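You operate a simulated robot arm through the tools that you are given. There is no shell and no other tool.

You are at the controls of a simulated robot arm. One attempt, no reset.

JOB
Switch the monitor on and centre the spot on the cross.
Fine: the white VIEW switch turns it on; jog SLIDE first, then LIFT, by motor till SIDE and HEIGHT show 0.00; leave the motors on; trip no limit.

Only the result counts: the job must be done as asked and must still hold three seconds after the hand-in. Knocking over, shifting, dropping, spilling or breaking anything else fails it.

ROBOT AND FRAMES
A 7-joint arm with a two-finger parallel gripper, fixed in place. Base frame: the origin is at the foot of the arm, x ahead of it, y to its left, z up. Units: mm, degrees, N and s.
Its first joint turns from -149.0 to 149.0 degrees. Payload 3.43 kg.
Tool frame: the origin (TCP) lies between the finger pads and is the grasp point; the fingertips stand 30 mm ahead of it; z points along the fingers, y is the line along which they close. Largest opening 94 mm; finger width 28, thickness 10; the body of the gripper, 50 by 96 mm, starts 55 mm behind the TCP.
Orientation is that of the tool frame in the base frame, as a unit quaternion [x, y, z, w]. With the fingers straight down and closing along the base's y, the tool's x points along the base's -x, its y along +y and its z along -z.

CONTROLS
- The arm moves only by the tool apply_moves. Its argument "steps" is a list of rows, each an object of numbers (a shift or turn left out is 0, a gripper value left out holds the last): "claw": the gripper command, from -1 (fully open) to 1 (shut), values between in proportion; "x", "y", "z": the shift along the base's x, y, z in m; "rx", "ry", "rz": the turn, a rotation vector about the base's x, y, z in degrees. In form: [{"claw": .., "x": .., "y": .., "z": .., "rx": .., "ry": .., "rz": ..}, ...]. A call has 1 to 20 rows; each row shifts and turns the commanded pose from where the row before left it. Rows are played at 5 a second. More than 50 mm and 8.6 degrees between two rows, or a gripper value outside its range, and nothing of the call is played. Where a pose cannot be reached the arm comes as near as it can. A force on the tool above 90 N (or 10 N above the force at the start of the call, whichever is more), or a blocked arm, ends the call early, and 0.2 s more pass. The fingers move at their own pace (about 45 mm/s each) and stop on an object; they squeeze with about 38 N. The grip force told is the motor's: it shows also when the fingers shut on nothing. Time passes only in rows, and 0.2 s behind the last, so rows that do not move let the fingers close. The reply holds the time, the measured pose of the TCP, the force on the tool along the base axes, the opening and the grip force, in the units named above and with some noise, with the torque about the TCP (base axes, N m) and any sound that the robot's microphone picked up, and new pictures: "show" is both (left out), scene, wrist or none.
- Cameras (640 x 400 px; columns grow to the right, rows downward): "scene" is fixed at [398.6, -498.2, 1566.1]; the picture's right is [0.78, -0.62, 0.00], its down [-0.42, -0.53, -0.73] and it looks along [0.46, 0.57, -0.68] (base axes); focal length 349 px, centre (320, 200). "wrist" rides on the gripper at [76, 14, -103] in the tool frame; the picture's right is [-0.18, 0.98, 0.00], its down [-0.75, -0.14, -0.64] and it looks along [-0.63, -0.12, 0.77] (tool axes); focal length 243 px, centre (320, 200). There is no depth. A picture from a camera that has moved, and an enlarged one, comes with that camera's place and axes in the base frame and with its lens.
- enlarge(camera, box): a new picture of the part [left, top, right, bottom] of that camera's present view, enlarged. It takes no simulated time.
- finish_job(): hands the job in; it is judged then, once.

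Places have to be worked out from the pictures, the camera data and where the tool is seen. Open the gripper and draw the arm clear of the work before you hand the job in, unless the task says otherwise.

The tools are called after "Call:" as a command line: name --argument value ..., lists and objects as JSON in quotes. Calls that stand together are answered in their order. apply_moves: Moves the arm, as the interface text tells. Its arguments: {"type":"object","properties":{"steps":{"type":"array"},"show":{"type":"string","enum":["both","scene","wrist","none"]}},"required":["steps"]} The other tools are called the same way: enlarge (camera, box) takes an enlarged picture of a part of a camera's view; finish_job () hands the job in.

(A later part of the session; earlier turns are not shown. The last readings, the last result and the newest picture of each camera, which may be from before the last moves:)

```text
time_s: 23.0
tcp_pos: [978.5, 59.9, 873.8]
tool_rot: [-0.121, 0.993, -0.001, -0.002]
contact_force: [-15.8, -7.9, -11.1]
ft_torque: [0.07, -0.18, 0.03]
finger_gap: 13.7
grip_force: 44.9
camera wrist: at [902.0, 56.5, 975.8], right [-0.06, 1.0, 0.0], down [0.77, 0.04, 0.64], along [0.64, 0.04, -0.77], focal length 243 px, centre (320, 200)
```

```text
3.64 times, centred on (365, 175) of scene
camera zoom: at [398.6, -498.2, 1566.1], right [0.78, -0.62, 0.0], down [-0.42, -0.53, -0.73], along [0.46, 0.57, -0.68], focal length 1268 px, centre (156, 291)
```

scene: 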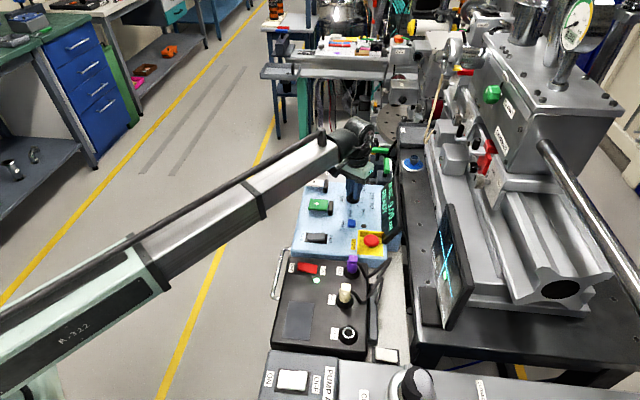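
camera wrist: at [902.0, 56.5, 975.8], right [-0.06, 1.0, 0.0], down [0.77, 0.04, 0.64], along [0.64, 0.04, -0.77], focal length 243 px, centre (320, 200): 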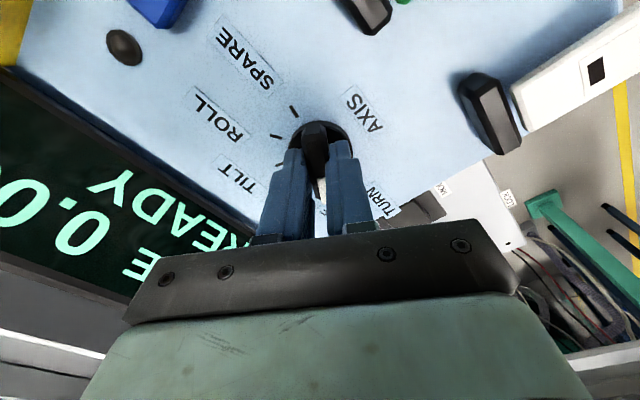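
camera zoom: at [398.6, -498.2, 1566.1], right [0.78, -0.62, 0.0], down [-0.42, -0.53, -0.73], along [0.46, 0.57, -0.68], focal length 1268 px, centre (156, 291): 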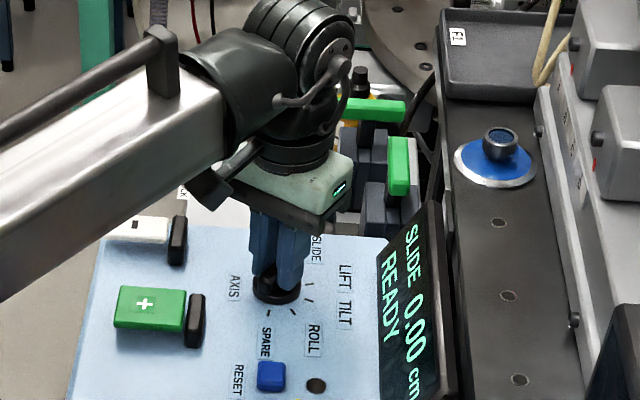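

SLIDE is selected: "SLIDE 0.00 cm READY". I open the fingers, lift off and take a zoomed look at the monitor text from the scene camera.

Call:
apply_moves --steps '[{"claw": 0.2}, {}, {"z": 0.02}, {"z": 0.03}, {"z": 0.03}, {"z": 0.03}, {}]' --show "both"

Call:
enlarge --camera "scene" --box '[430, 235, 455, 330]'

Call:
enlarge --camera "scene" --box '[290, 165, 420, 245]'

```text
time_s: 24.6
tcp_pos: [978.9, 61.1, 983.8]
tool_rot: [-0.12, 0.993, 0.0, -0.002]
contact_force: [0.4, 0.0, 0.2]
ft_torque: [-0.02, 0.04, -0.05]
finger_gap: 37.5
grip_force: 0.1
camera wrist: at [902.0, 57.1, 1086.7], right [-0.06, 1.0, 0.0], down [0.77, 0.04, 0.64], along [0.64, 0.04, -0.77], focal length 243 px, centre (320, 200)
```

scene: 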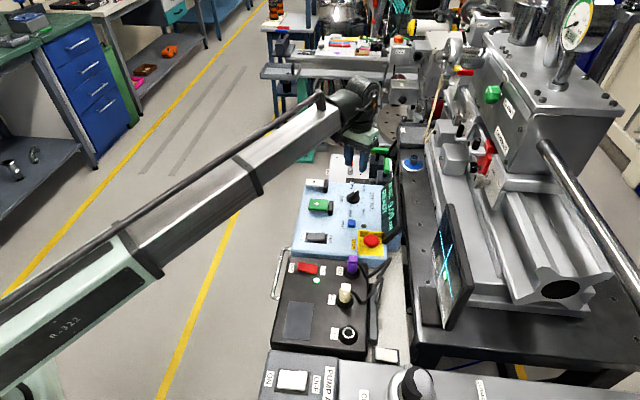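
wrist: 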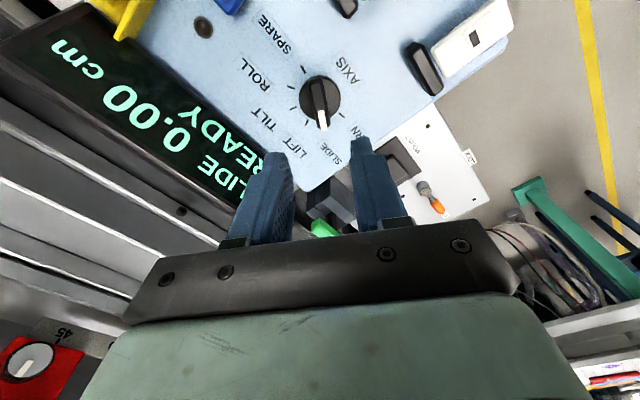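

```text
4.21 times, centred on (442, 282) of scene
camera zoom: at [398.6, -498.2, 1566.1], right [0.78, -0.62, 0.0], down [-0.42, -0.53, -0.73], along [0.46, 0.57, -0.68], focal length 1468 px, centre (-196, -147)
```

zoom: 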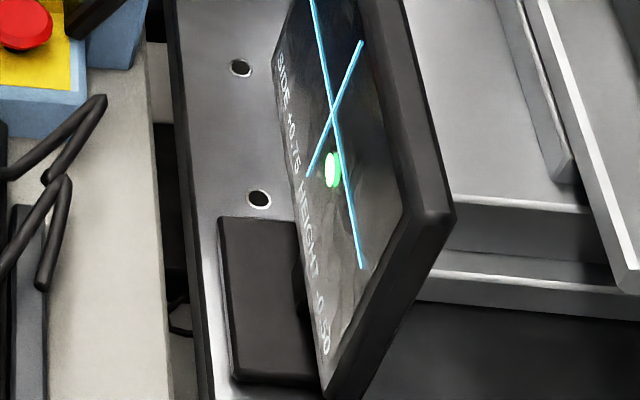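

```text
4.92 times, centred on (355, 205) of scene
camera zoom: at [398.6, -498.2, 1566.1], right [0.78, -0.62, 0.0], down [-0.42, -0.53, -0.73], along [0.46, 0.57, -0.68], focal length 1716 px, centre (148, 175)
```

zoom: 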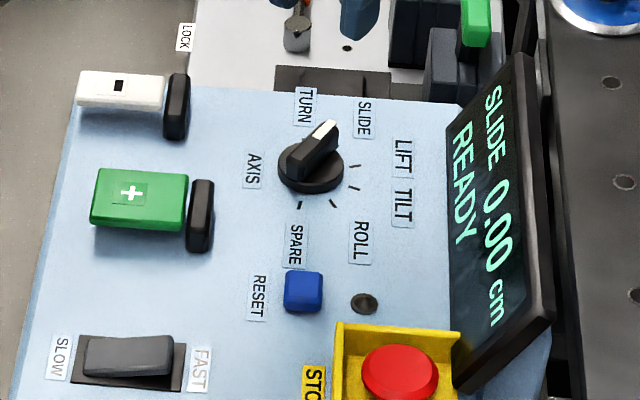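

The display reads SLIDE 0.00 cm READY. I judge the green "+" key top at about (866,95, z≈853); I close the fingers and move above it, turned so that the camera faces the display, to inspect the key.

Call:
apply_moves --steps '[{"claw": 1, "x": -0.016, "y": 0.0049, "z": -0.003, "rz": -6.94}, {"x": -0.016, "y": 0.0049, "z": -0.003, "rz": -6.94}, {"x": -0.016, "y": 0.0049, "z": -0.003, "rz": -6.94}, {"x": -0.016, "y": 0.0049, "z": -0.003, "rz": -6.94}, {"x": -0.016, "y": 0.0049, "z": -0.003, "rz": -6.94}, {"x": -0.016, "y": 0.0049, "z": -0.003, "rz": -6.94}, {"x": -0.016, "y": 0.0049, "z": -0.003, "rz": -6.94}, {}]'

Call:
enlarge --camera "wrist" --box '[160, 0, 480, 200]'

```text
time_s: 26.4
tcp_pos: [867.2, 94.9, 963.5]
tool_rot: [0.299, 0.954, 0.0, -0.001]
contact_force: [-0.7, -0.4, 0.2]
ft_torque: [0.0, -0.04, 0.01]
finger_gap: 0.1
grip_force: 32.8
camera wrist: at [813.5, 151.0, 1065.3], right [0.71, 0.7, 0.0], down [0.54, -0.55, 0.64], along [0.45, -0.46, -0.77], focal length 243 px, centre (320, 200)
```

scene: 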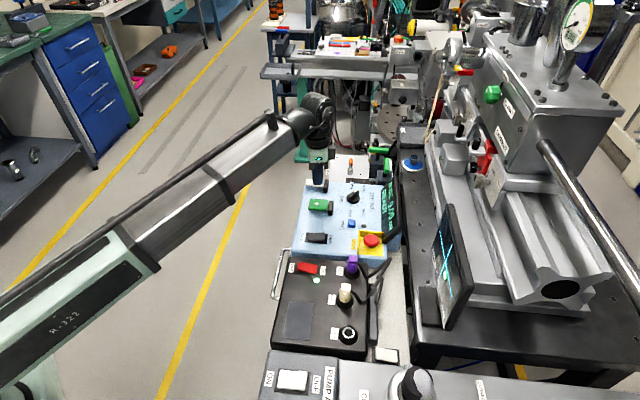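
wrist: 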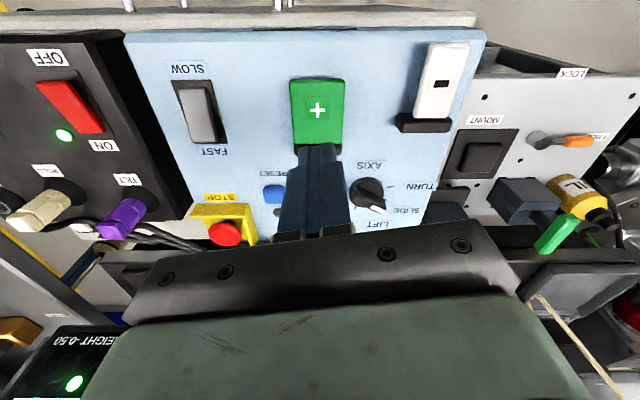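

```text
2.00 times, centred on (320, 100) of wrist
camera zoom: at [813.5, 151.0, 1065.3], right [0.71, 0.7, 0.0], down [0.54, -0.55, 0.64], along [0.45, -0.46, -0.77], focal length 485 px, centre (320, 400)
```

zoom: 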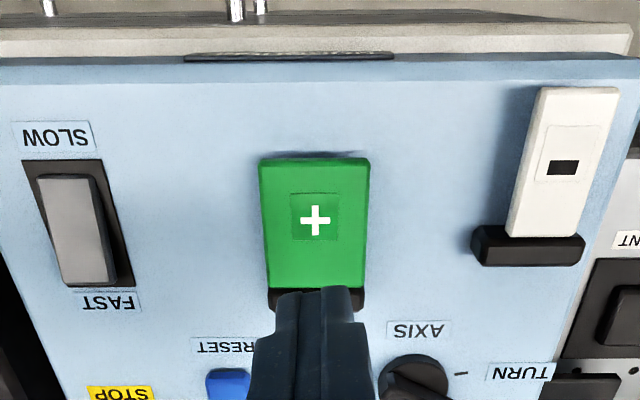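

The keys are paddles hinged at their black end bars; the "+" mark is at (864,97), top z≈853. I move over the middle of the free part and descend to just above contact (TCP z≈887).

Call:
apply_moves --steps '[{"x": -0.0092, "y": 0.0081, "z": -0.02}, {"z": -0.03}, {"z": -0.02}, {"z": -0.006}, {}]'

Call:
enlarge --camera "scene" --box '[290, 165, 420, 245]'

Call:
enlarge --camera "scene" --box '[425, 245, 455, 265]'

```text
time_s: 27.6
tcp_pos: [858.1, 103.4, 885.6]
tool_rot: [0.299, 0.954, 0.0, 0.0]
contact_force: [-0.5, 0.4, 0.0]
ft_torque: [0.0, 0.03, 0.01]
finger_gap: 0.0
grip_force: 33.2
camera wrist: at [804.2, 159.4, 988.5], right [0.71, 0.7, 0.0], down [0.54, -0.55, 0.64], along [0.45, -0.46, -0.77], focal length 243 px, centre (320, 200)
```

scene: 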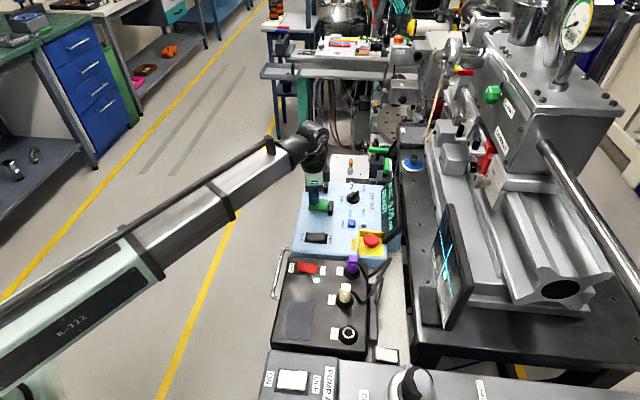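
wrist: 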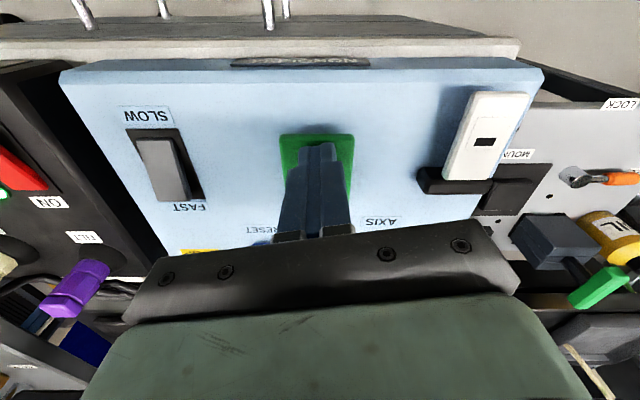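

```text
4.92 times, centred on (355, 205) of scene
camera zoom: at [398.6, -498.2, 1566.1], right [0.78, -0.62, 0.0], down [-0.42, -0.53, -0.73], along [0.46, 0.57, -0.68], focal length 1716 px, centre (148, 175)
```

zoom: 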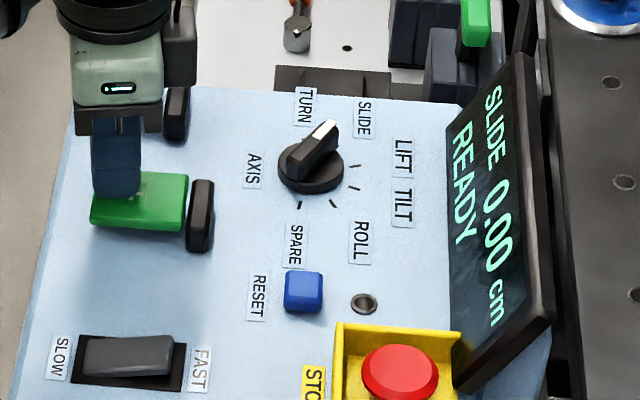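

```text
16.00 times, centred on (440, 255) of scene
camera zoom: at [398.6, -498.2, 1566.1], right [0.78, -0.62, 0.0], down [-0.42, -0.53, -0.73], along [0.46, 0.57, -0.68], focal length 5578 px, centre (-1600, -680)
```

zoom: 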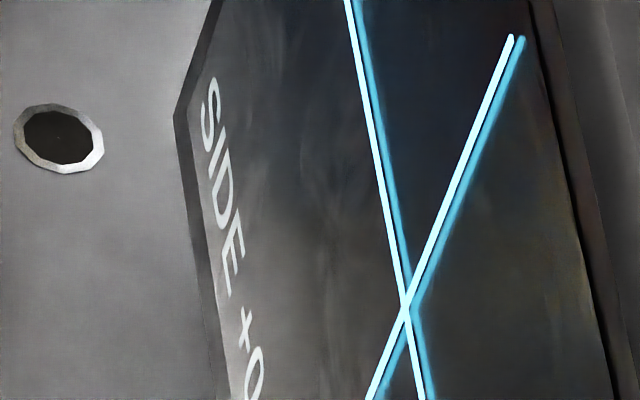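

The scene zoom can resolve the monitor text. There's a dark strip with text at the panel's front edge; I read it before pressing anything.

Call:
enlarge --camera "wrist" --box '[220, 45, 380, 80]'

Call:
enlarge --camera "scene" --box '[430, 258, 460, 285]'

Call:
enlarge --camera "scene" --box '[435, 290, 465, 330]'

Call:
enlarge --camera "wrist" --box '[400, 70, 640, 300]'

```text
4.00 times, centred on (300, 62) of wrist
camera zoom: at [804.2, 159.4, 988.5], right [0.71, 0.7, 0.0], down [0.54, -0.55, 0.64], along [0.45, -0.46, -0.77], focal length 970 px, centre (400, 750)
```

zoom: 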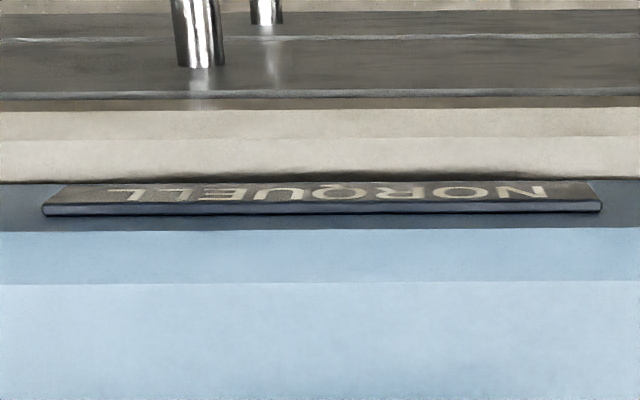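

```text
14.81 times, centred on (445, 272) of scene
camera zoom: at [398.6, -498.2, 1566.1], right [0.78, -0.62, 0.0], down [-0.42, -0.53, -0.73], along [0.46, 0.57, -0.68], focal length 5164 px, centre (-1532, -859)
```

zoom: 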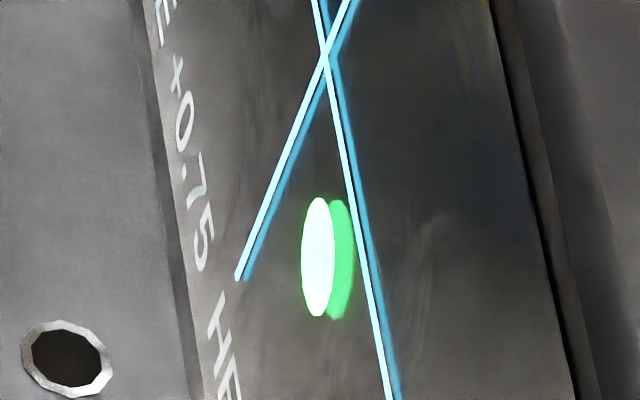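

```text
10.00 times, centred on (450, 310) of scene
camera zoom: at [398.6, -498.2, 1566.1], right [0.78, -0.62, 0.0], down [-0.42, -0.53, -0.73], along [0.46, 0.57, -0.68], focal length 3486 px, centre (-980, -900)
```

zoom: 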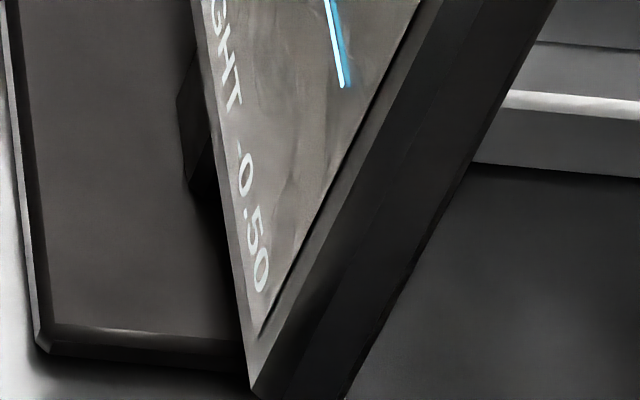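

```text
1.74 times, centred on (520, 185) of wrist
camera zoom: at [804.2, 159.4, 988.5], right [0.71, 0.7, 0.0], down [0.54, -0.55, 0.64], along [0.45, -0.46, -0.77], focal length 422 px, centre (-28, 226)
```

zoom: 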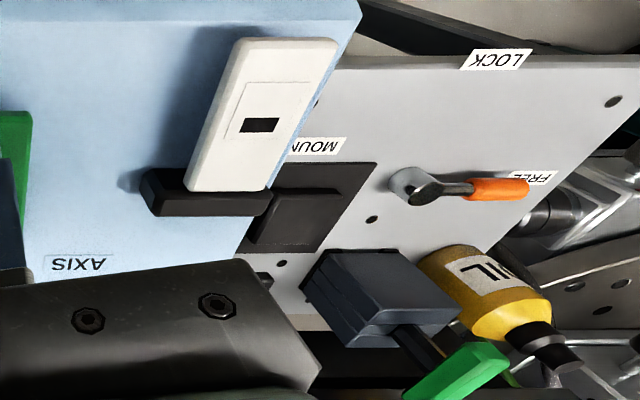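

SIDE +0.75 and HEIGHT −0.50 are readable from the scene camera. I now lower 4 mm to find the contact with the "+" paddle.

Call:
apply_moves --steps '[{"z": -0.002}, {"z": -0.002}]' --show "scene"

Call:
enlarge --camera "scene" --box '[290, 165, 420, 245]'

```text
time_s: 28.2
tcp_pos: [858.4, 103.3, 881.7]
tool_rot: [0.299, 0.954, 0.0, -0.001]
contact_force: [-1.0, 0.6, 2.0]
ft_torque: [0.03, 0.05, 0.01]
finger_gap: 0.0
grip_force: 33.0
```

scene: 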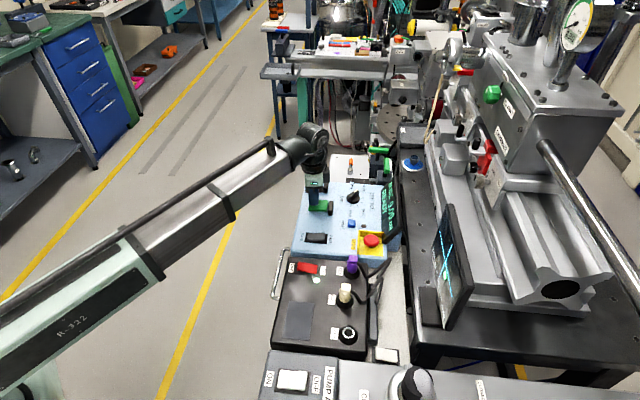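

```text
4.92 times, centred on (355, 205) of scene
camera zoom: at [398.6, -498.2, 1566.1], right [0.78, -0.62, 0.0], down [-0.42, -0.53, -0.73], along [0.46, 0.57, -0.68], focal length 1716 px, centre (148, 175)
```

zoom: 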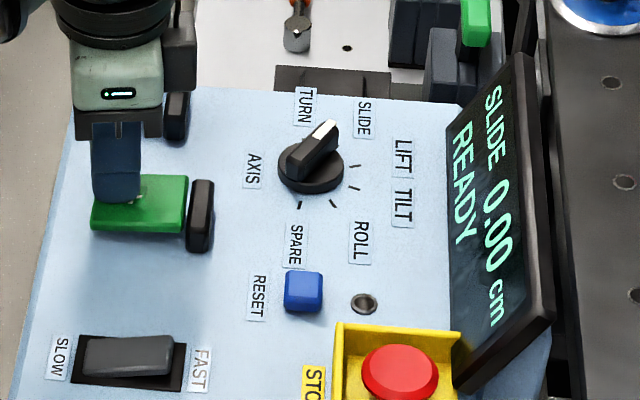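

Light contact (≈2 N), display unchanged. I press 2 mm more and check.

Call:
apply_moves --steps '[{"z": -0.002}]' --show "none"

Call:
enlarge --camera "scene" --box '[375, 170, 415, 240]'

```text
time_s: 28.6
tcp_pos: [857.0, 103.8, 881.4]
tool_rot: [0.299, 0.954, 0.0, -0.001]
contact_force: [-1.4, 1.1, 2.6]
ft_torque: [-0.02, 0.0, -0.05]
finger_gap: 0.3
grip_force: 32.8
```

```text
5.71 times, centred on (395, 205) of scene
camera zoom: at [398.6, -498.2, 1566.1], right [0.78, -0.62, 0.0], down [-0.42, -0.53, -0.73], along [0.46, 0.57, -0.68], focal length 1992 px, centre (-109, 171)
```

zoom: 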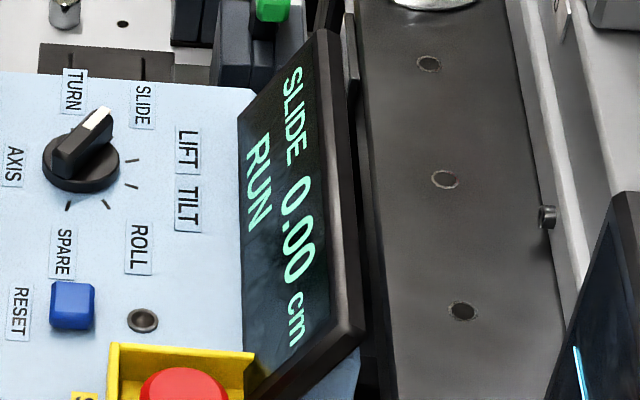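

It now says RUN. I release by lifting 5 mm and read both displays to see direction and amount.

Call:
apply_moves --steps '[{"z": 0.006}]' --show "none"

Call:
enlarge --camera "scene" --box '[375, 170, 415, 240]'

Call:
enlarge --camera "scene" --box '[430, 258, 460, 285]'

```text
time_s: 29.0
tcp_pos: [859.5, 103.2, 885.7]
tool_rot: [0.3, 0.954, -0.001, -0.001]
contact_force: [0.1, 1.4, -0.3]
ft_torque: [0.0, -0.01, 0.01]
finger_gap: 0.0
grip_force: 32.7
```

```text
5.71 times, centred on (395, 205) of scene
camera zoom: at [398.6, -498.2, 1566.1], right [0.78, -0.62, 0.0], down [-0.42, -0.53, -0.73], along [0.46, 0.57, -0.68], focal length 1992 px, centre (-109, 171)
```

zoom: 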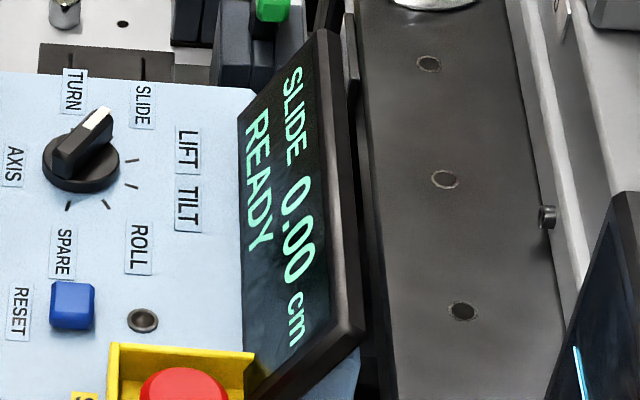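

```text
14.81 times, centred on (445, 272) of scene
camera zoom: at [398.6, -498.2, 1566.1], right [0.78, -0.62, 0.0], down [-0.42, -0.53, -0.73], along [0.46, 0.57, -0.68], focal length 5164 px, centre (-1532, -859)
```

zoom: 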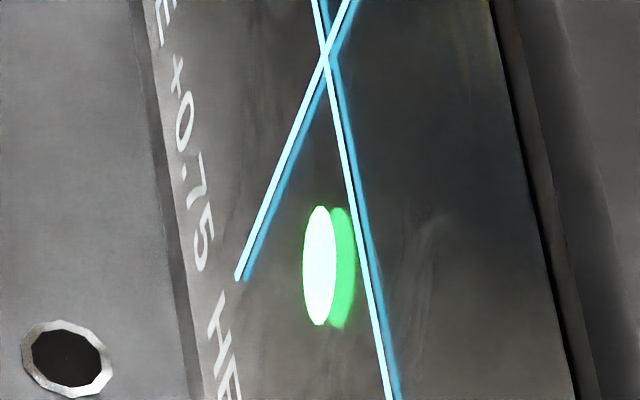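

The spot moved very slightly while the figures haven't changed; possibly the readouts lag. I wait a second and read again.

Call:
apply_moves --steps '[{}, {}, {}, {}, {}]' --show "none"

Call:
enlarge --camera "scene" --box '[375, 170, 415, 240]'

Call:
enlarge --camera "scene" --box '[430, 258, 460, 285]'

```text
time_s: 30.2
tcp_pos: [857.5, 102.7, 885.9]
tool_rot: [0.299, 0.954, 0.001, -0.001]
contact_force: [-0.2, 0.2, 0.2]
ft_torque: [0.02, 0.02, 0.0]
finger_gap: 0.2
grip_force: 32.9
```

```text
5.71 times, centred on (395, 205) of scene
camera zoom: at [398.6, -498.2, 1566.1], right [0.78, -0.62, 0.0], down [-0.42, -0.53, -0.73], along [0.46, 0.57, -0.68], focal length 1992 px, centre (-109, 171)
```

zoom: 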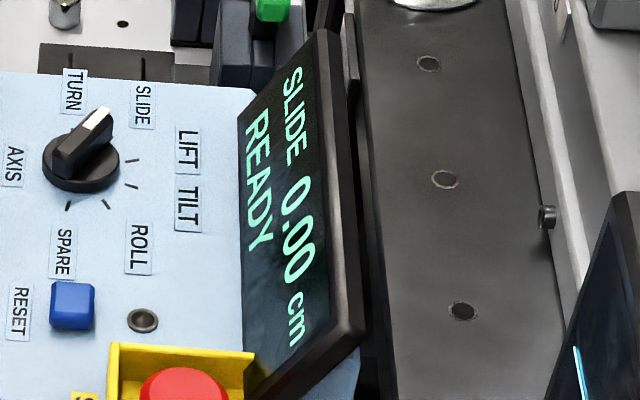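

```text
14.81 times, centred on (445, 272) of scene
camera zoom: at [398.6, -498.2, 1566.1], right [0.78, -0.62, 0.0], down [-0.42, -0.53, -0.73], along [0.46, 0.57, -0.68], focal length 5164 px, centre (-1532, -859)
```

zoom: 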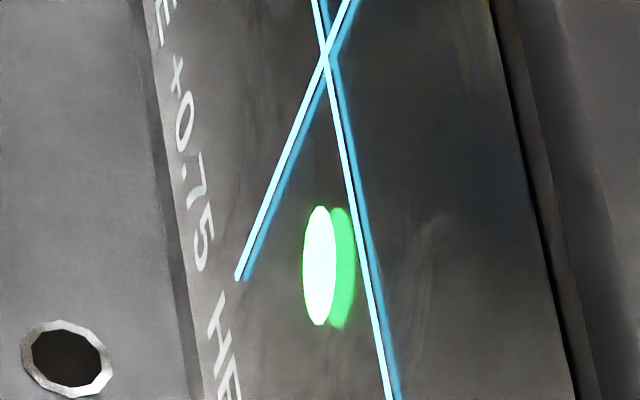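

The spot moved slightly away from the cross along SIDE with "+", so "−" is the way. The "−" mark triangulates to (922,182, z 853) from two poses; I lift, move over and descend to just above contact there.

Call:
apply_moves --steps '[{"z": 0.04}, {"z": 0.02, "x": 0.008, "y": 0.01}, {"x": 0.0167, "y": 0.025}, {"x": 0.0167, "y": 0.025}, {"x": 0.0166, "y": 0.025}, {"z": -0.03}, {"z": -0.03}, {}]'

Call:
enlarge --camera "scene" --box '[290, 155, 420, 235]'

```text
time_s: 32.0
tcp_pos: [916.5, 189.6, 885.4]
tool_rot: [0.299, 0.954, 0.001, -0.001]
contact_force: [0.1, -0.3, 0.4]
ft_torque: [-0.04, -0.02, 0.01]
finger_gap: 0.1
grip_force: 33.2
camera wrist: at [862.4, 244.1, 988.3], right [0.71, 0.7, 0.0], down [0.54, -0.55, 0.64], along [0.45, -0.46, -0.77], focal length 243 px, centre (320, 200)
```

scene: 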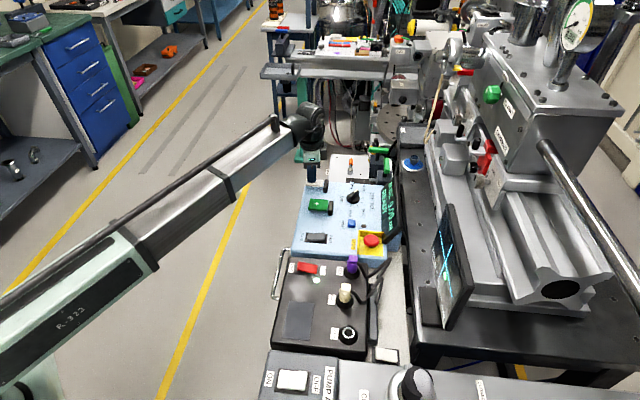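
wrist: 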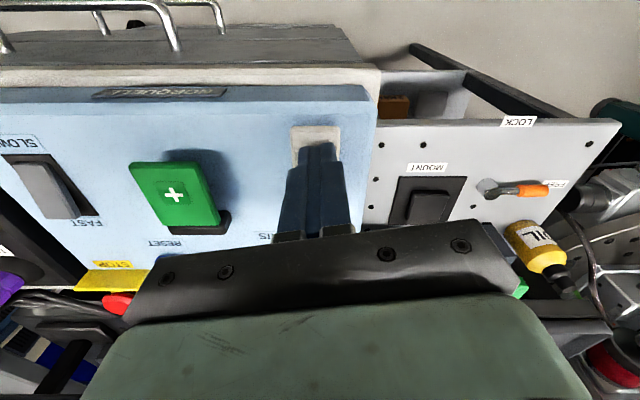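

```text
4.92 times, centred on (355, 195) of scene
camera zoom: at [398.6, -498.2, 1566.1], right [0.78, -0.62, 0.0], down [-0.42, -0.53, -0.73], along [0.46, 0.57, -0.68], focal length 1716 px, centre (148, 225)
```

zoom: 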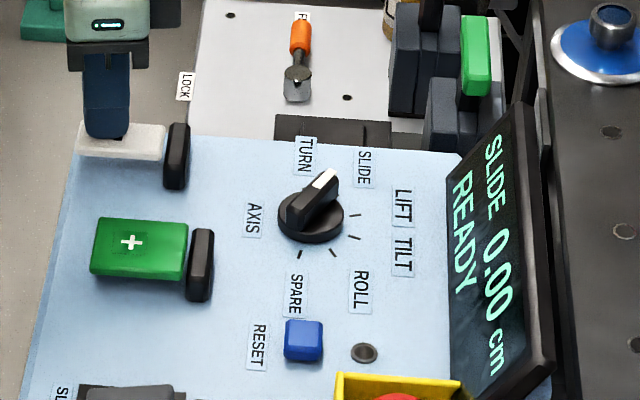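

The fingertips are over the "−" paddle. I press as before (6 mm down) and read.

Call:
apply_moves --steps '[{"z": -0.004}, {"z": -0.002}]' --show "none"

Call:
enlarge --camera "scene" --box '[375, 170, 415, 240]'

Call:
enlarge --camera "scene" --box '[430, 258, 460, 285]'

```text
time_s: 32.6
tcp_pos: [915.4, 188.0, 880.1]
tool_rot: [0.299, 0.954, 0.001, -0.002]
contact_force: [-1.0, -0.4, 4.1]
ft_torque: [-0.06, -0.02, -0.01]
finger_gap: 0.2
grip_force: 33.0
```

```text
5.71 times, centred on (395, 205) of scene
camera zoom: at [398.6, -498.2, 1566.1], right [0.78, -0.62, 0.0], down [-0.42, -0.53, -0.73], along [0.46, 0.57, -0.68], focal length 1992 px, centre (-109, 171)
```

zoom: 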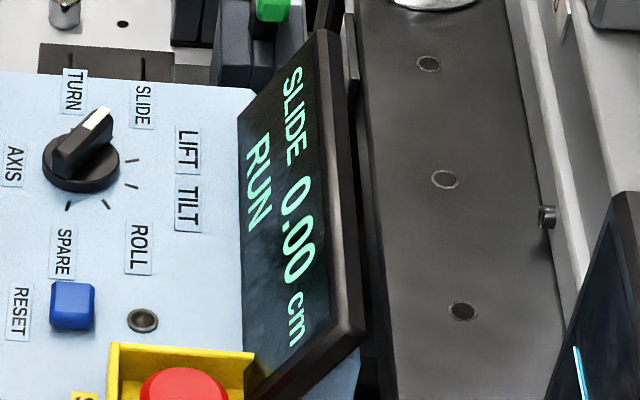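

```text
14.81 times, centred on (445, 272) of scene
camera zoom: at [398.6, -498.2, 1566.1], right [0.78, -0.62, 0.0], down [-0.42, -0.53, -0.73], along [0.46, 0.57, -0.68], focal length 5164 px, centre (-1532, -859)
```

zoom: 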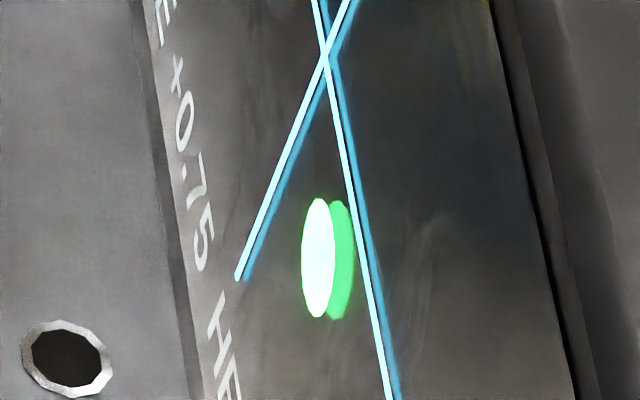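

It runs, and the spot moves back toward the cross. I hold it pressed for two more rows.

Call:
apply_moves --steps '[{}, {}]' --show "none"

Call:
enlarge --camera "scene" --box '[375, 170, 415, 240]'

Call:
enlarge --camera "scene" --box '[430, 258, 460, 285]'

```text
time_s: 33.2
tcp_pos: [916.4, 189.4, 879.5]
tool_rot: [0.299, 0.954, 0.0, -0.001]
contact_force: [-0.8, -1.1, 3.8]
ft_torque: [-0.07, 0.0, 0.0]
finger_gap: 0.0
grip_force: 32.8
```

```text
5.71 times, centred on (395, 205) of scene
camera zoom: at [398.6, -498.2, 1566.1], right [0.78, -0.62, 0.0], down [-0.42, -0.53, -0.73], along [0.46, 0.57, -0.68], focal length 1992 px, centre (-109, 171)
```

zoom: 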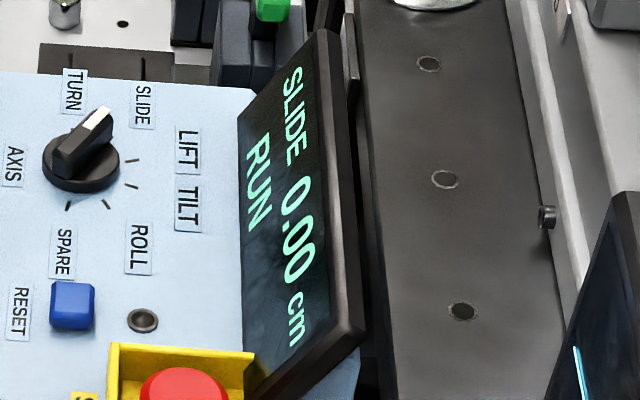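

```text
14.81 times, centred on (445, 272) of scene
camera zoom: at [398.6, -498.2, 1566.1], right [0.78, -0.62, 0.0], down [-0.42, -0.53, -0.73], along [0.46, 0.57, -0.68], focal length 5164 px, centre (-1532, -859)
```

zoom: 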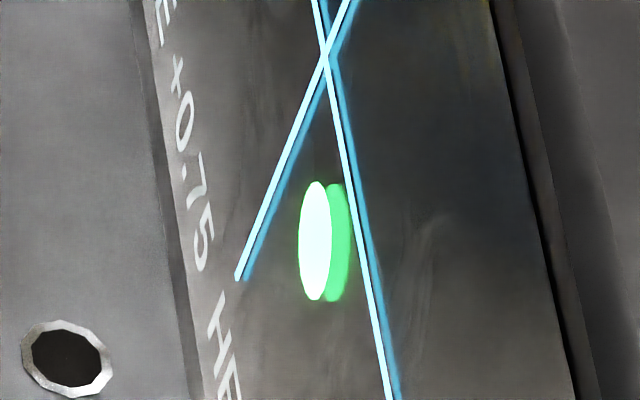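

The spot keeps approaching (about 0.17 units/s by my estimate) while the numbers still haven't updated. I hold another second.

Call:
apply_moves --steps '[{}, {}, {}, {}]' --show "none"

Call:
enlarge --camera "scene" --box '[375, 170, 415, 240]'

Call:
enlarge --camera "scene" --box '[430, 258, 460, 285]'

```text
time_s: 34.2
tcp_pos: [915.2, 189.0, 880.5]
tool_rot: [0.299, 0.954, 0.0, -0.002]
contact_force: [0.3, -1.0, 3.6]
ft_torque: [-0.07, -0.02, 0.0]
finger_gap: 0.0
grip_force: 33.3
```

```text
5.71 times, centred on (395, 205) of scene
camera zoom: at [398.6, -498.2, 1566.1], right [0.78, -0.62, 0.0], down [-0.42, -0.53, -0.73], along [0.46, 0.57, -0.68], focal length 1992 px, centre (-109, 171)
```

zoom: 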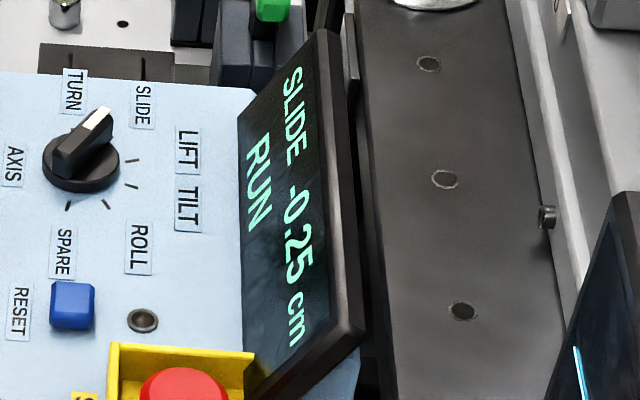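

```text
14.81 times, centred on (445, 272) of scene
camera zoom: at [398.6, -498.2, 1566.1], right [0.78, -0.62, 0.0], down [-0.42, -0.53, -0.73], along [0.46, 0.57, -0.68], focal length 5164 px, centre (-1532, -859)
```

zoom: 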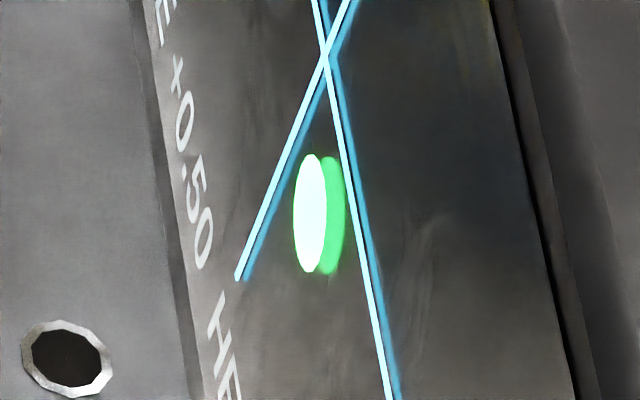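

The readouts step by 0.25 (SLIDE −0.25, SIDE +0.50); by the spot position SIDE is ≈0.49 now, rate ≈0.17/s. I hold for about 2 s more, then check.

Call:
apply_moves --steps '[{}, {}, {}, {}, {}, {}, {}, {}, {}]' --show "none"

Call:
enlarge --camera "scene" --box '[375, 170, 415, 240]'

Call:
enlarge --camera "scene" --box '[430, 258, 460, 285]'

```text
time_s: 36.2
tcp_pos: [915.7, 188.6, 879.7]
tool_rot: [0.299, 0.954, 0.001, 0.0]
contact_force: [-0.3, 0.2, 3.9]
ft_torque: [-0.07, -0.02, -0.01]
finger_gap: 0.2
grip_force: 33.4
```

```text
5.71 times, centred on (395, 205) of scene
camera zoom: at [398.6, -498.2, 1566.1], right [0.78, -0.62, 0.0], down [-0.42, -0.53, -0.73], along [0.46, 0.57, -0.68], focal length 1992 px, centre (-109, 171)
```

zoom: 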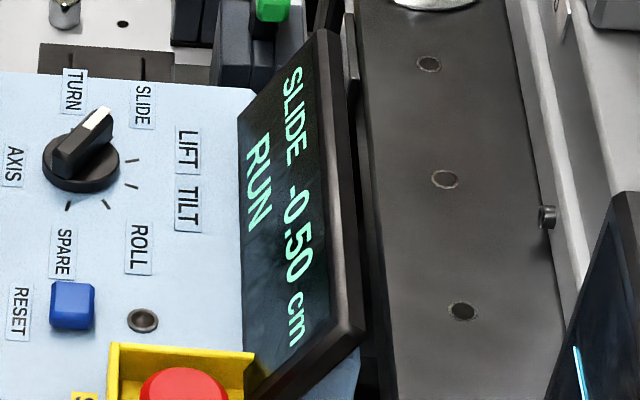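

```text
14.81 times, centred on (445, 272) of scene
camera zoom: at [398.6, -498.2, 1566.1], right [0.78, -0.62, 0.0], down [-0.42, -0.53, -0.73], along [0.46, 0.57, -0.68], focal length 5164 px, centre (-1532, -859)
```

zoom: 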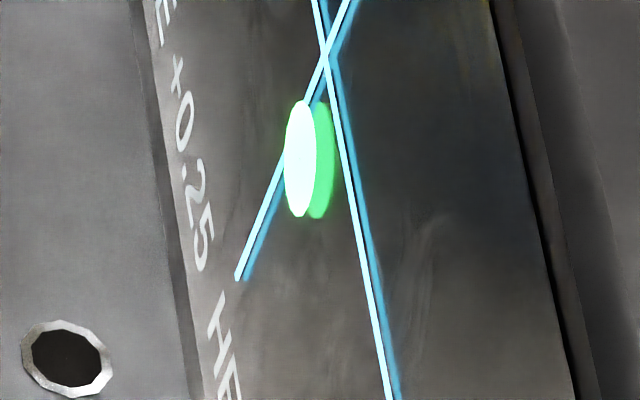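

SIDE by the spot is ≈0.15 now. I hold three more rows' worth in total, then check before lifting.

Call:
apply_moves --steps '[{}, {}, {}]' --show "none"

Call:
enlarge --camera "scene" --box '[375, 170, 415, 240]'

Call:
enlarge --camera "scene" --box '[430, 258, 460, 285]'

```text
time_s: 37.0
tcp_pos: [915.1, 188.0, 879.5]
tool_rot: [0.299, 0.954, 0.0, -0.001]
contact_force: [0.4, -0.6, 3.9]
ft_torque: [-0.02, -0.05, 0.03]
finger_gap: 0.0
grip_force: 33.0
```

```text
5.71 times, centred on (395, 205) of scene
camera zoom: at [398.6, -498.2, 1566.1], right [0.78, -0.62, 0.0], down [-0.42, -0.53, -0.73], along [0.46, 0.57, -0.68], focal length 1992 px, centre (-109, 171)
```

zoom: 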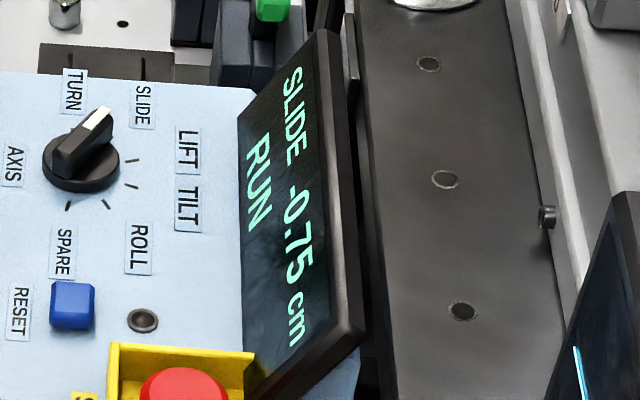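

```text
14.81 times, centred on (445, 272) of scene
camera zoom: at [398.6, -498.2, 1566.1], right [0.78, -0.62, 0.0], down [-0.42, -0.53, -0.73], along [0.46, 0.57, -0.68], focal length 5164 px, centre (-1532, -859)
```

zoom: 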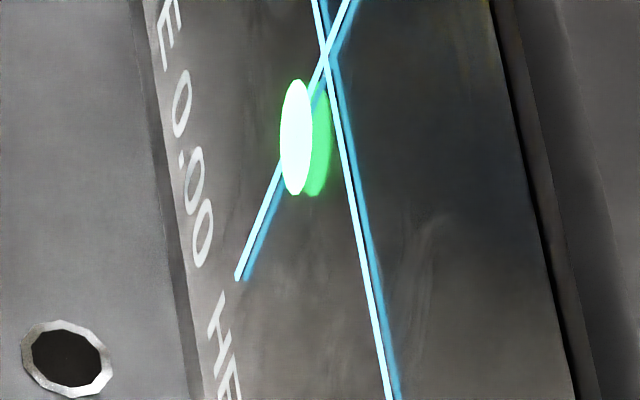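

SIDE shows 0.00 and the spot is on the vertical line (≈0.02 left). I release now by lifting quickly.

Call:
apply_moves --steps '[{"z": 0.03}, {"z": 0.03}, {}]' --show "none"

Call:
enlarge --camera "scene" --box '[375, 170, 415, 240]'

Call:
enlarge --camera "scene" --box '[430, 258, 460, 285]'

```text
time_s: 37.8
tcp_pos: [915.4, 188.4, 940.4]
tool_rot: [0.299, 0.954, -0.001, -0.001]
contact_force: [0.6, -0.5, 1.6]
ft_torque: [-0.01, -0.05, 0.01]
finger_gap: 0.0
grip_force: 33.7
```

```text
5.71 times, centred on (395, 205) of scene
camera zoom: at [398.6, -498.2, 1566.1], right [0.78, -0.62, 0.0], down [-0.42, -0.53, -0.73], along [0.46, 0.57, -0.68], focal length 1992 px, centre (-109, 171)
```

zoom: 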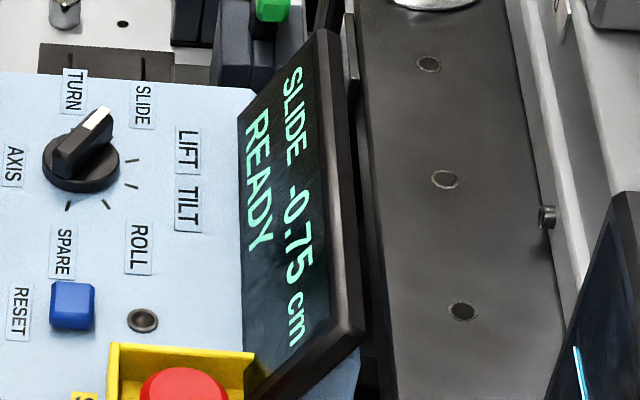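

```text
14.81 times, centred on (445, 272) of scene
camera zoom: at [398.6, -498.2, 1566.1], right [0.78, -0.62, 0.0], down [-0.42, -0.53, -0.73], along [0.46, 0.57, -0.68], focal length 5164 px, centre (-1532, -859)
```

zoom: 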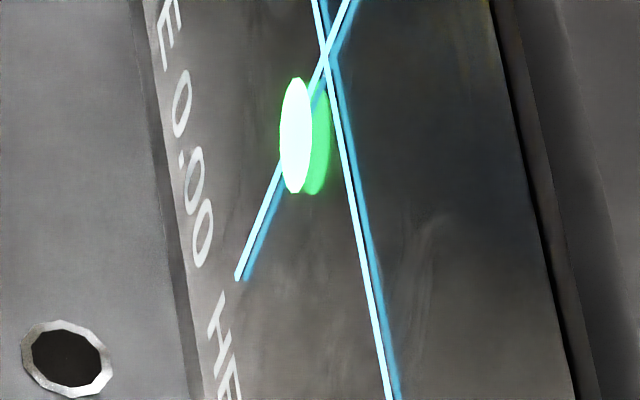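

SIDE 0.00, SLIDE −0.75, READY, no limit tripped. Now I go back over the knob, aligned with the bar at SLIDE (+13.6°), fingers half open.

Call:
apply_moves --steps '[{"claw": 0.1, "x": 0.00894, "y": -0.01827, "z": 0.003, "rz": 6.91}, {"x": 0.00894, "y": -0.01827, "z": 0.003, "rz": 6.91}, {"x": 0.00894, "y": -0.01827, "z": 0.003, "rz": 6.91}, {"x": 0.00894, "y": -0.01827, "z": 0.003, "rz": 6.91}, {"x": 0.00894, "y": -0.01827, "z": 0.003, "rz": 6.91}, {"x": 0.00894, "y": -0.01827, "z": 0.003, "rz": 6.91}, {"x": 0.00894, "y": -0.01827, "z": 0.003, "rz": 6.91}, {}]'

Call:
enlarge --camera "wrist" --box '[200, 40, 440, 190]'

```text
time_s: 39.6
tcp_pos: [978.4, 60.7, 961.4]
tool_rot: [-0.119, 0.993, 0.0, 0.0]
contact_force: [-0.1, 0.2, 0.6]
ft_torque: [0.02, 0.03, 0.0]
finger_gap: 42.1
grip_force: 0.0
camera wrist: at [901.9, 56.7, 1063.2], right [-0.05, 1.0, 0.0], down [0.77, 0.04, 0.64], along [0.64, 0.03, -0.77], focal length 243 px, centre (320, 200)
```

scene: 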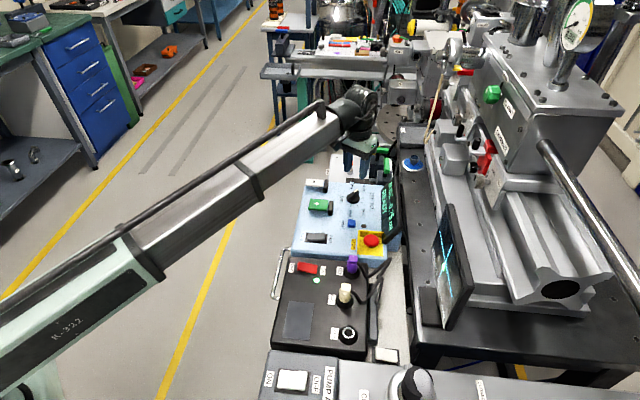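
wrist: 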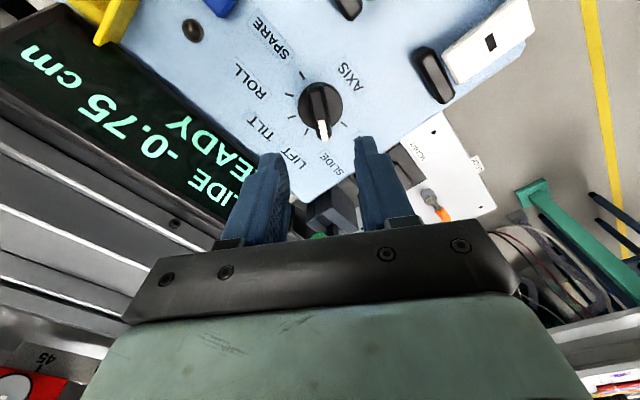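

```text
2.67 times, centred on (320, 115) of wrist
camera zoom: at [901.9, 56.7, 1063.2], right [-0.05, 1.0, 0.0], down [0.77, 0.04, 0.64], along [0.64, 0.03, -0.77], focal length 647 px, centre (320, 427)
```

zoom: 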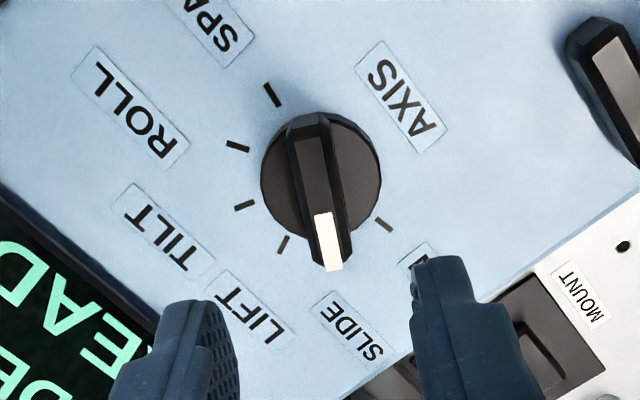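

Aligned with the bar at SLIDE. I descend to the grip height and close.

Call:
apply_moves --steps '[{"z": -0.03}, {"z": -0.03}, {"z": -0.018}, {"z": -0.01}, {"claw": 1}, {}, {}, {}]'

Call:
enlarge --camera "scene" --box '[300, 120, 430, 230]'

```text
time_s: 41.4
tcp_pos: [977.9, 59.6, 871.9]
tool_rot: [-0.119, 0.993, 0.0, -0.001]
contact_force: [-0.6, -0.6, -4.2]
ft_torque: [0.15, -0.39, 0.0]
finger_gap: 14.0
grip_force: 44.5
camera wrist: at [901.5, 56.7, 975.2], right [-0.05, 1.0, 0.0], down [0.77, 0.04, 0.64], along [0.64, 0.03, -0.77], focal length 243 px, centre (320, 200)
```

scene: 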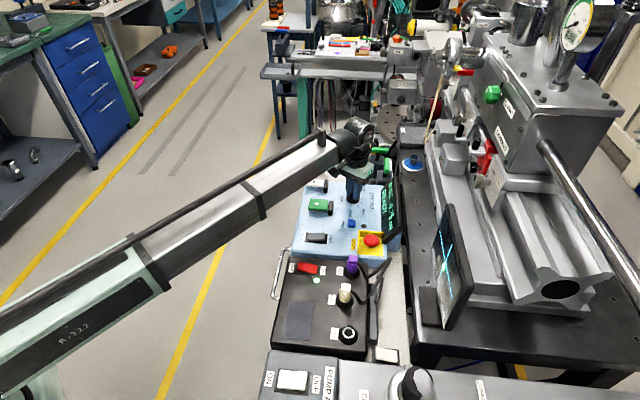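
wrist: 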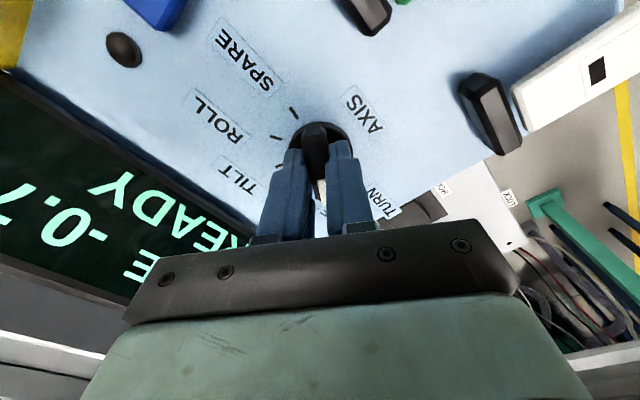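

```text
3.64 times, centred on (365, 175) of scene
camera zoom: at [398.6, -498.2, 1566.1], right [0.78, -0.62, 0.0], down [-0.42, -0.53, -0.73], along [0.46, 0.57, -0.68], focal length 1268 px, centre (156, 291)
```

zoom: 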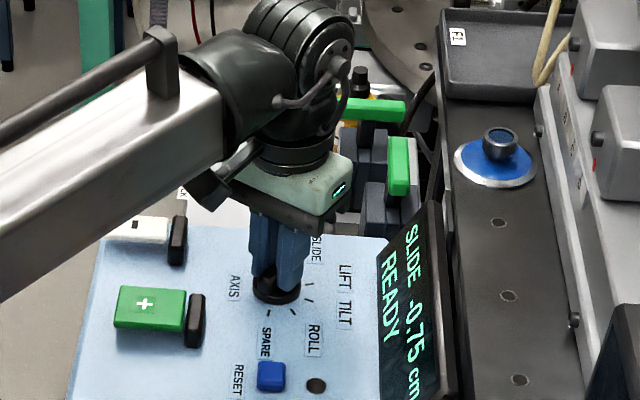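

Gripped with almost no side force. I turn −40° to LIFT.

Call:
apply_moves --steps '[{"rz": -8}, {"rz": -8}, {"rz": -8}, {"rz": -8}, {"rz": -8}, {}]' --show "none"

Call:
enlarge --camera "scene" --box '[300, 120, 430, 230]'

```text
time_s: 42.8
tcp_pos: [977.7, 62.0, 872.3]
tool_rot: [0.229, 0.973, 0.0, -0.001]
contact_force: [0.8, 6.1, -12.1]
ft_torque: [-0.23, -0.84, 0.02]
finger_gap: 14.0
grip_force: 45.1
```

```text
3.64 times, centred on (365, 175) of scene
camera zoom: at [398.6, -498.2, 1566.1], right [0.78, -0.62, 0.0], down [-0.42, -0.53, -0.73], along [0.46, 0.57, -0.68], focal length 1268 px, centre (156, 291)
```

zoom: 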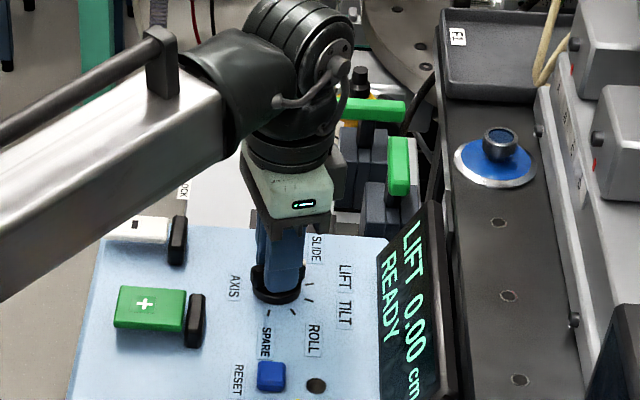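

LIFT 0.00 cm READY. I open, lift off, and move back above the "+" paddle (858,103) with the fingers shut, just above contact.

Call:
apply_moves --steps '[{"claw": 0.1}, {}, {"z": 0.02}, {"z": 0.03}, {"z": 0.04}, {"claw": 1, "x": -0.03, "y": 0.0106, "rz": -2.1}, {"x": -0.03, "y": 0.0106, "rz": -2.1}, {"x": -0.03, "y": 0.0106, "rz": -2.1}, {"x": -0.03, "y": 0.0106, "rz": -2.1}, {"z": -0.03}, {"z": -0.03}, {"z": -0.015}, {}]'

Call:
enlarge --camera "scene" --box '[290, 155, 420, 235]'

Call:
enlarge --camera "scene" --box '[430, 250, 460, 285]'

```text
time_s: 45.6
tcp_pos: [858.2, 101.5, 888.8]
tool_rot: [0.299, 0.954, -0.001, -0.001]
contact_force: [0.7, -0.3, -0.3]
ft_torque: [0.0, 0.0, -0.01]
finger_gap: 0.0
grip_force: 33.8
camera wrist: at [803.8, 159.2, 990.9], right [0.71, 0.7, 0.0], down [0.54, -0.55, 0.64], along [0.45, -0.46, -0.77], focal length 243 px, centre (320, 200)
```

scene: 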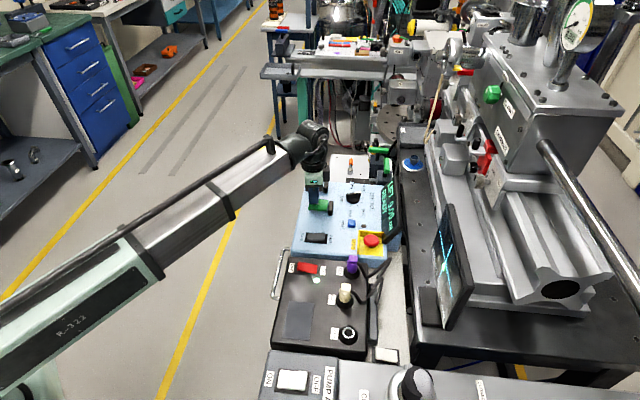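
wrist: 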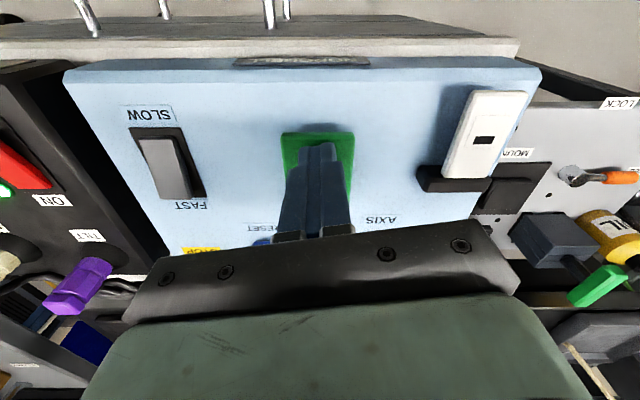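

```text
4.92 times, centred on (355, 195) of scene
camera zoom: at [398.6, -498.2, 1566.1], right [0.78, -0.62, 0.0], down [-0.42, -0.53, -0.73], along [0.46, 0.57, -0.68], focal length 1716 px, centre (148, 225)
```

zoom: 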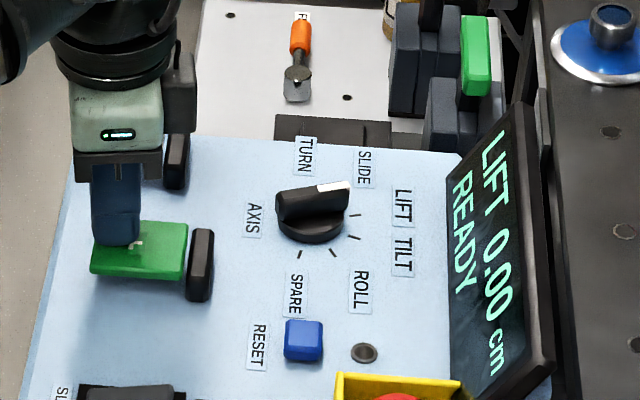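

```text
11.43 times, centred on (445, 268) of scene
camera zoom: at [398.6, -498.2, 1566.1], right [0.78, -0.62, 0.0], down [-0.42, -0.53, -0.73], along [0.46, 0.57, -0.68], focal length 3984 px, centre (-1109, -571)
```

zoom: 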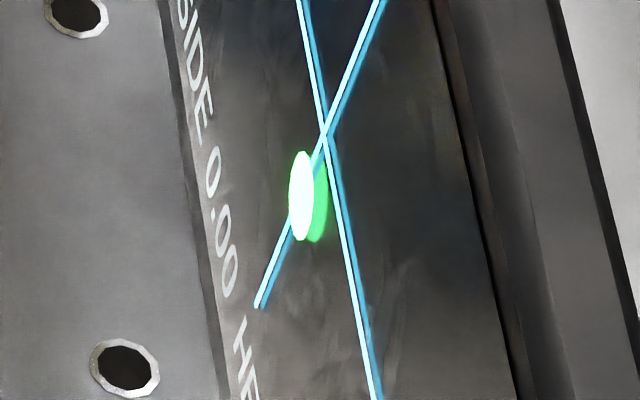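

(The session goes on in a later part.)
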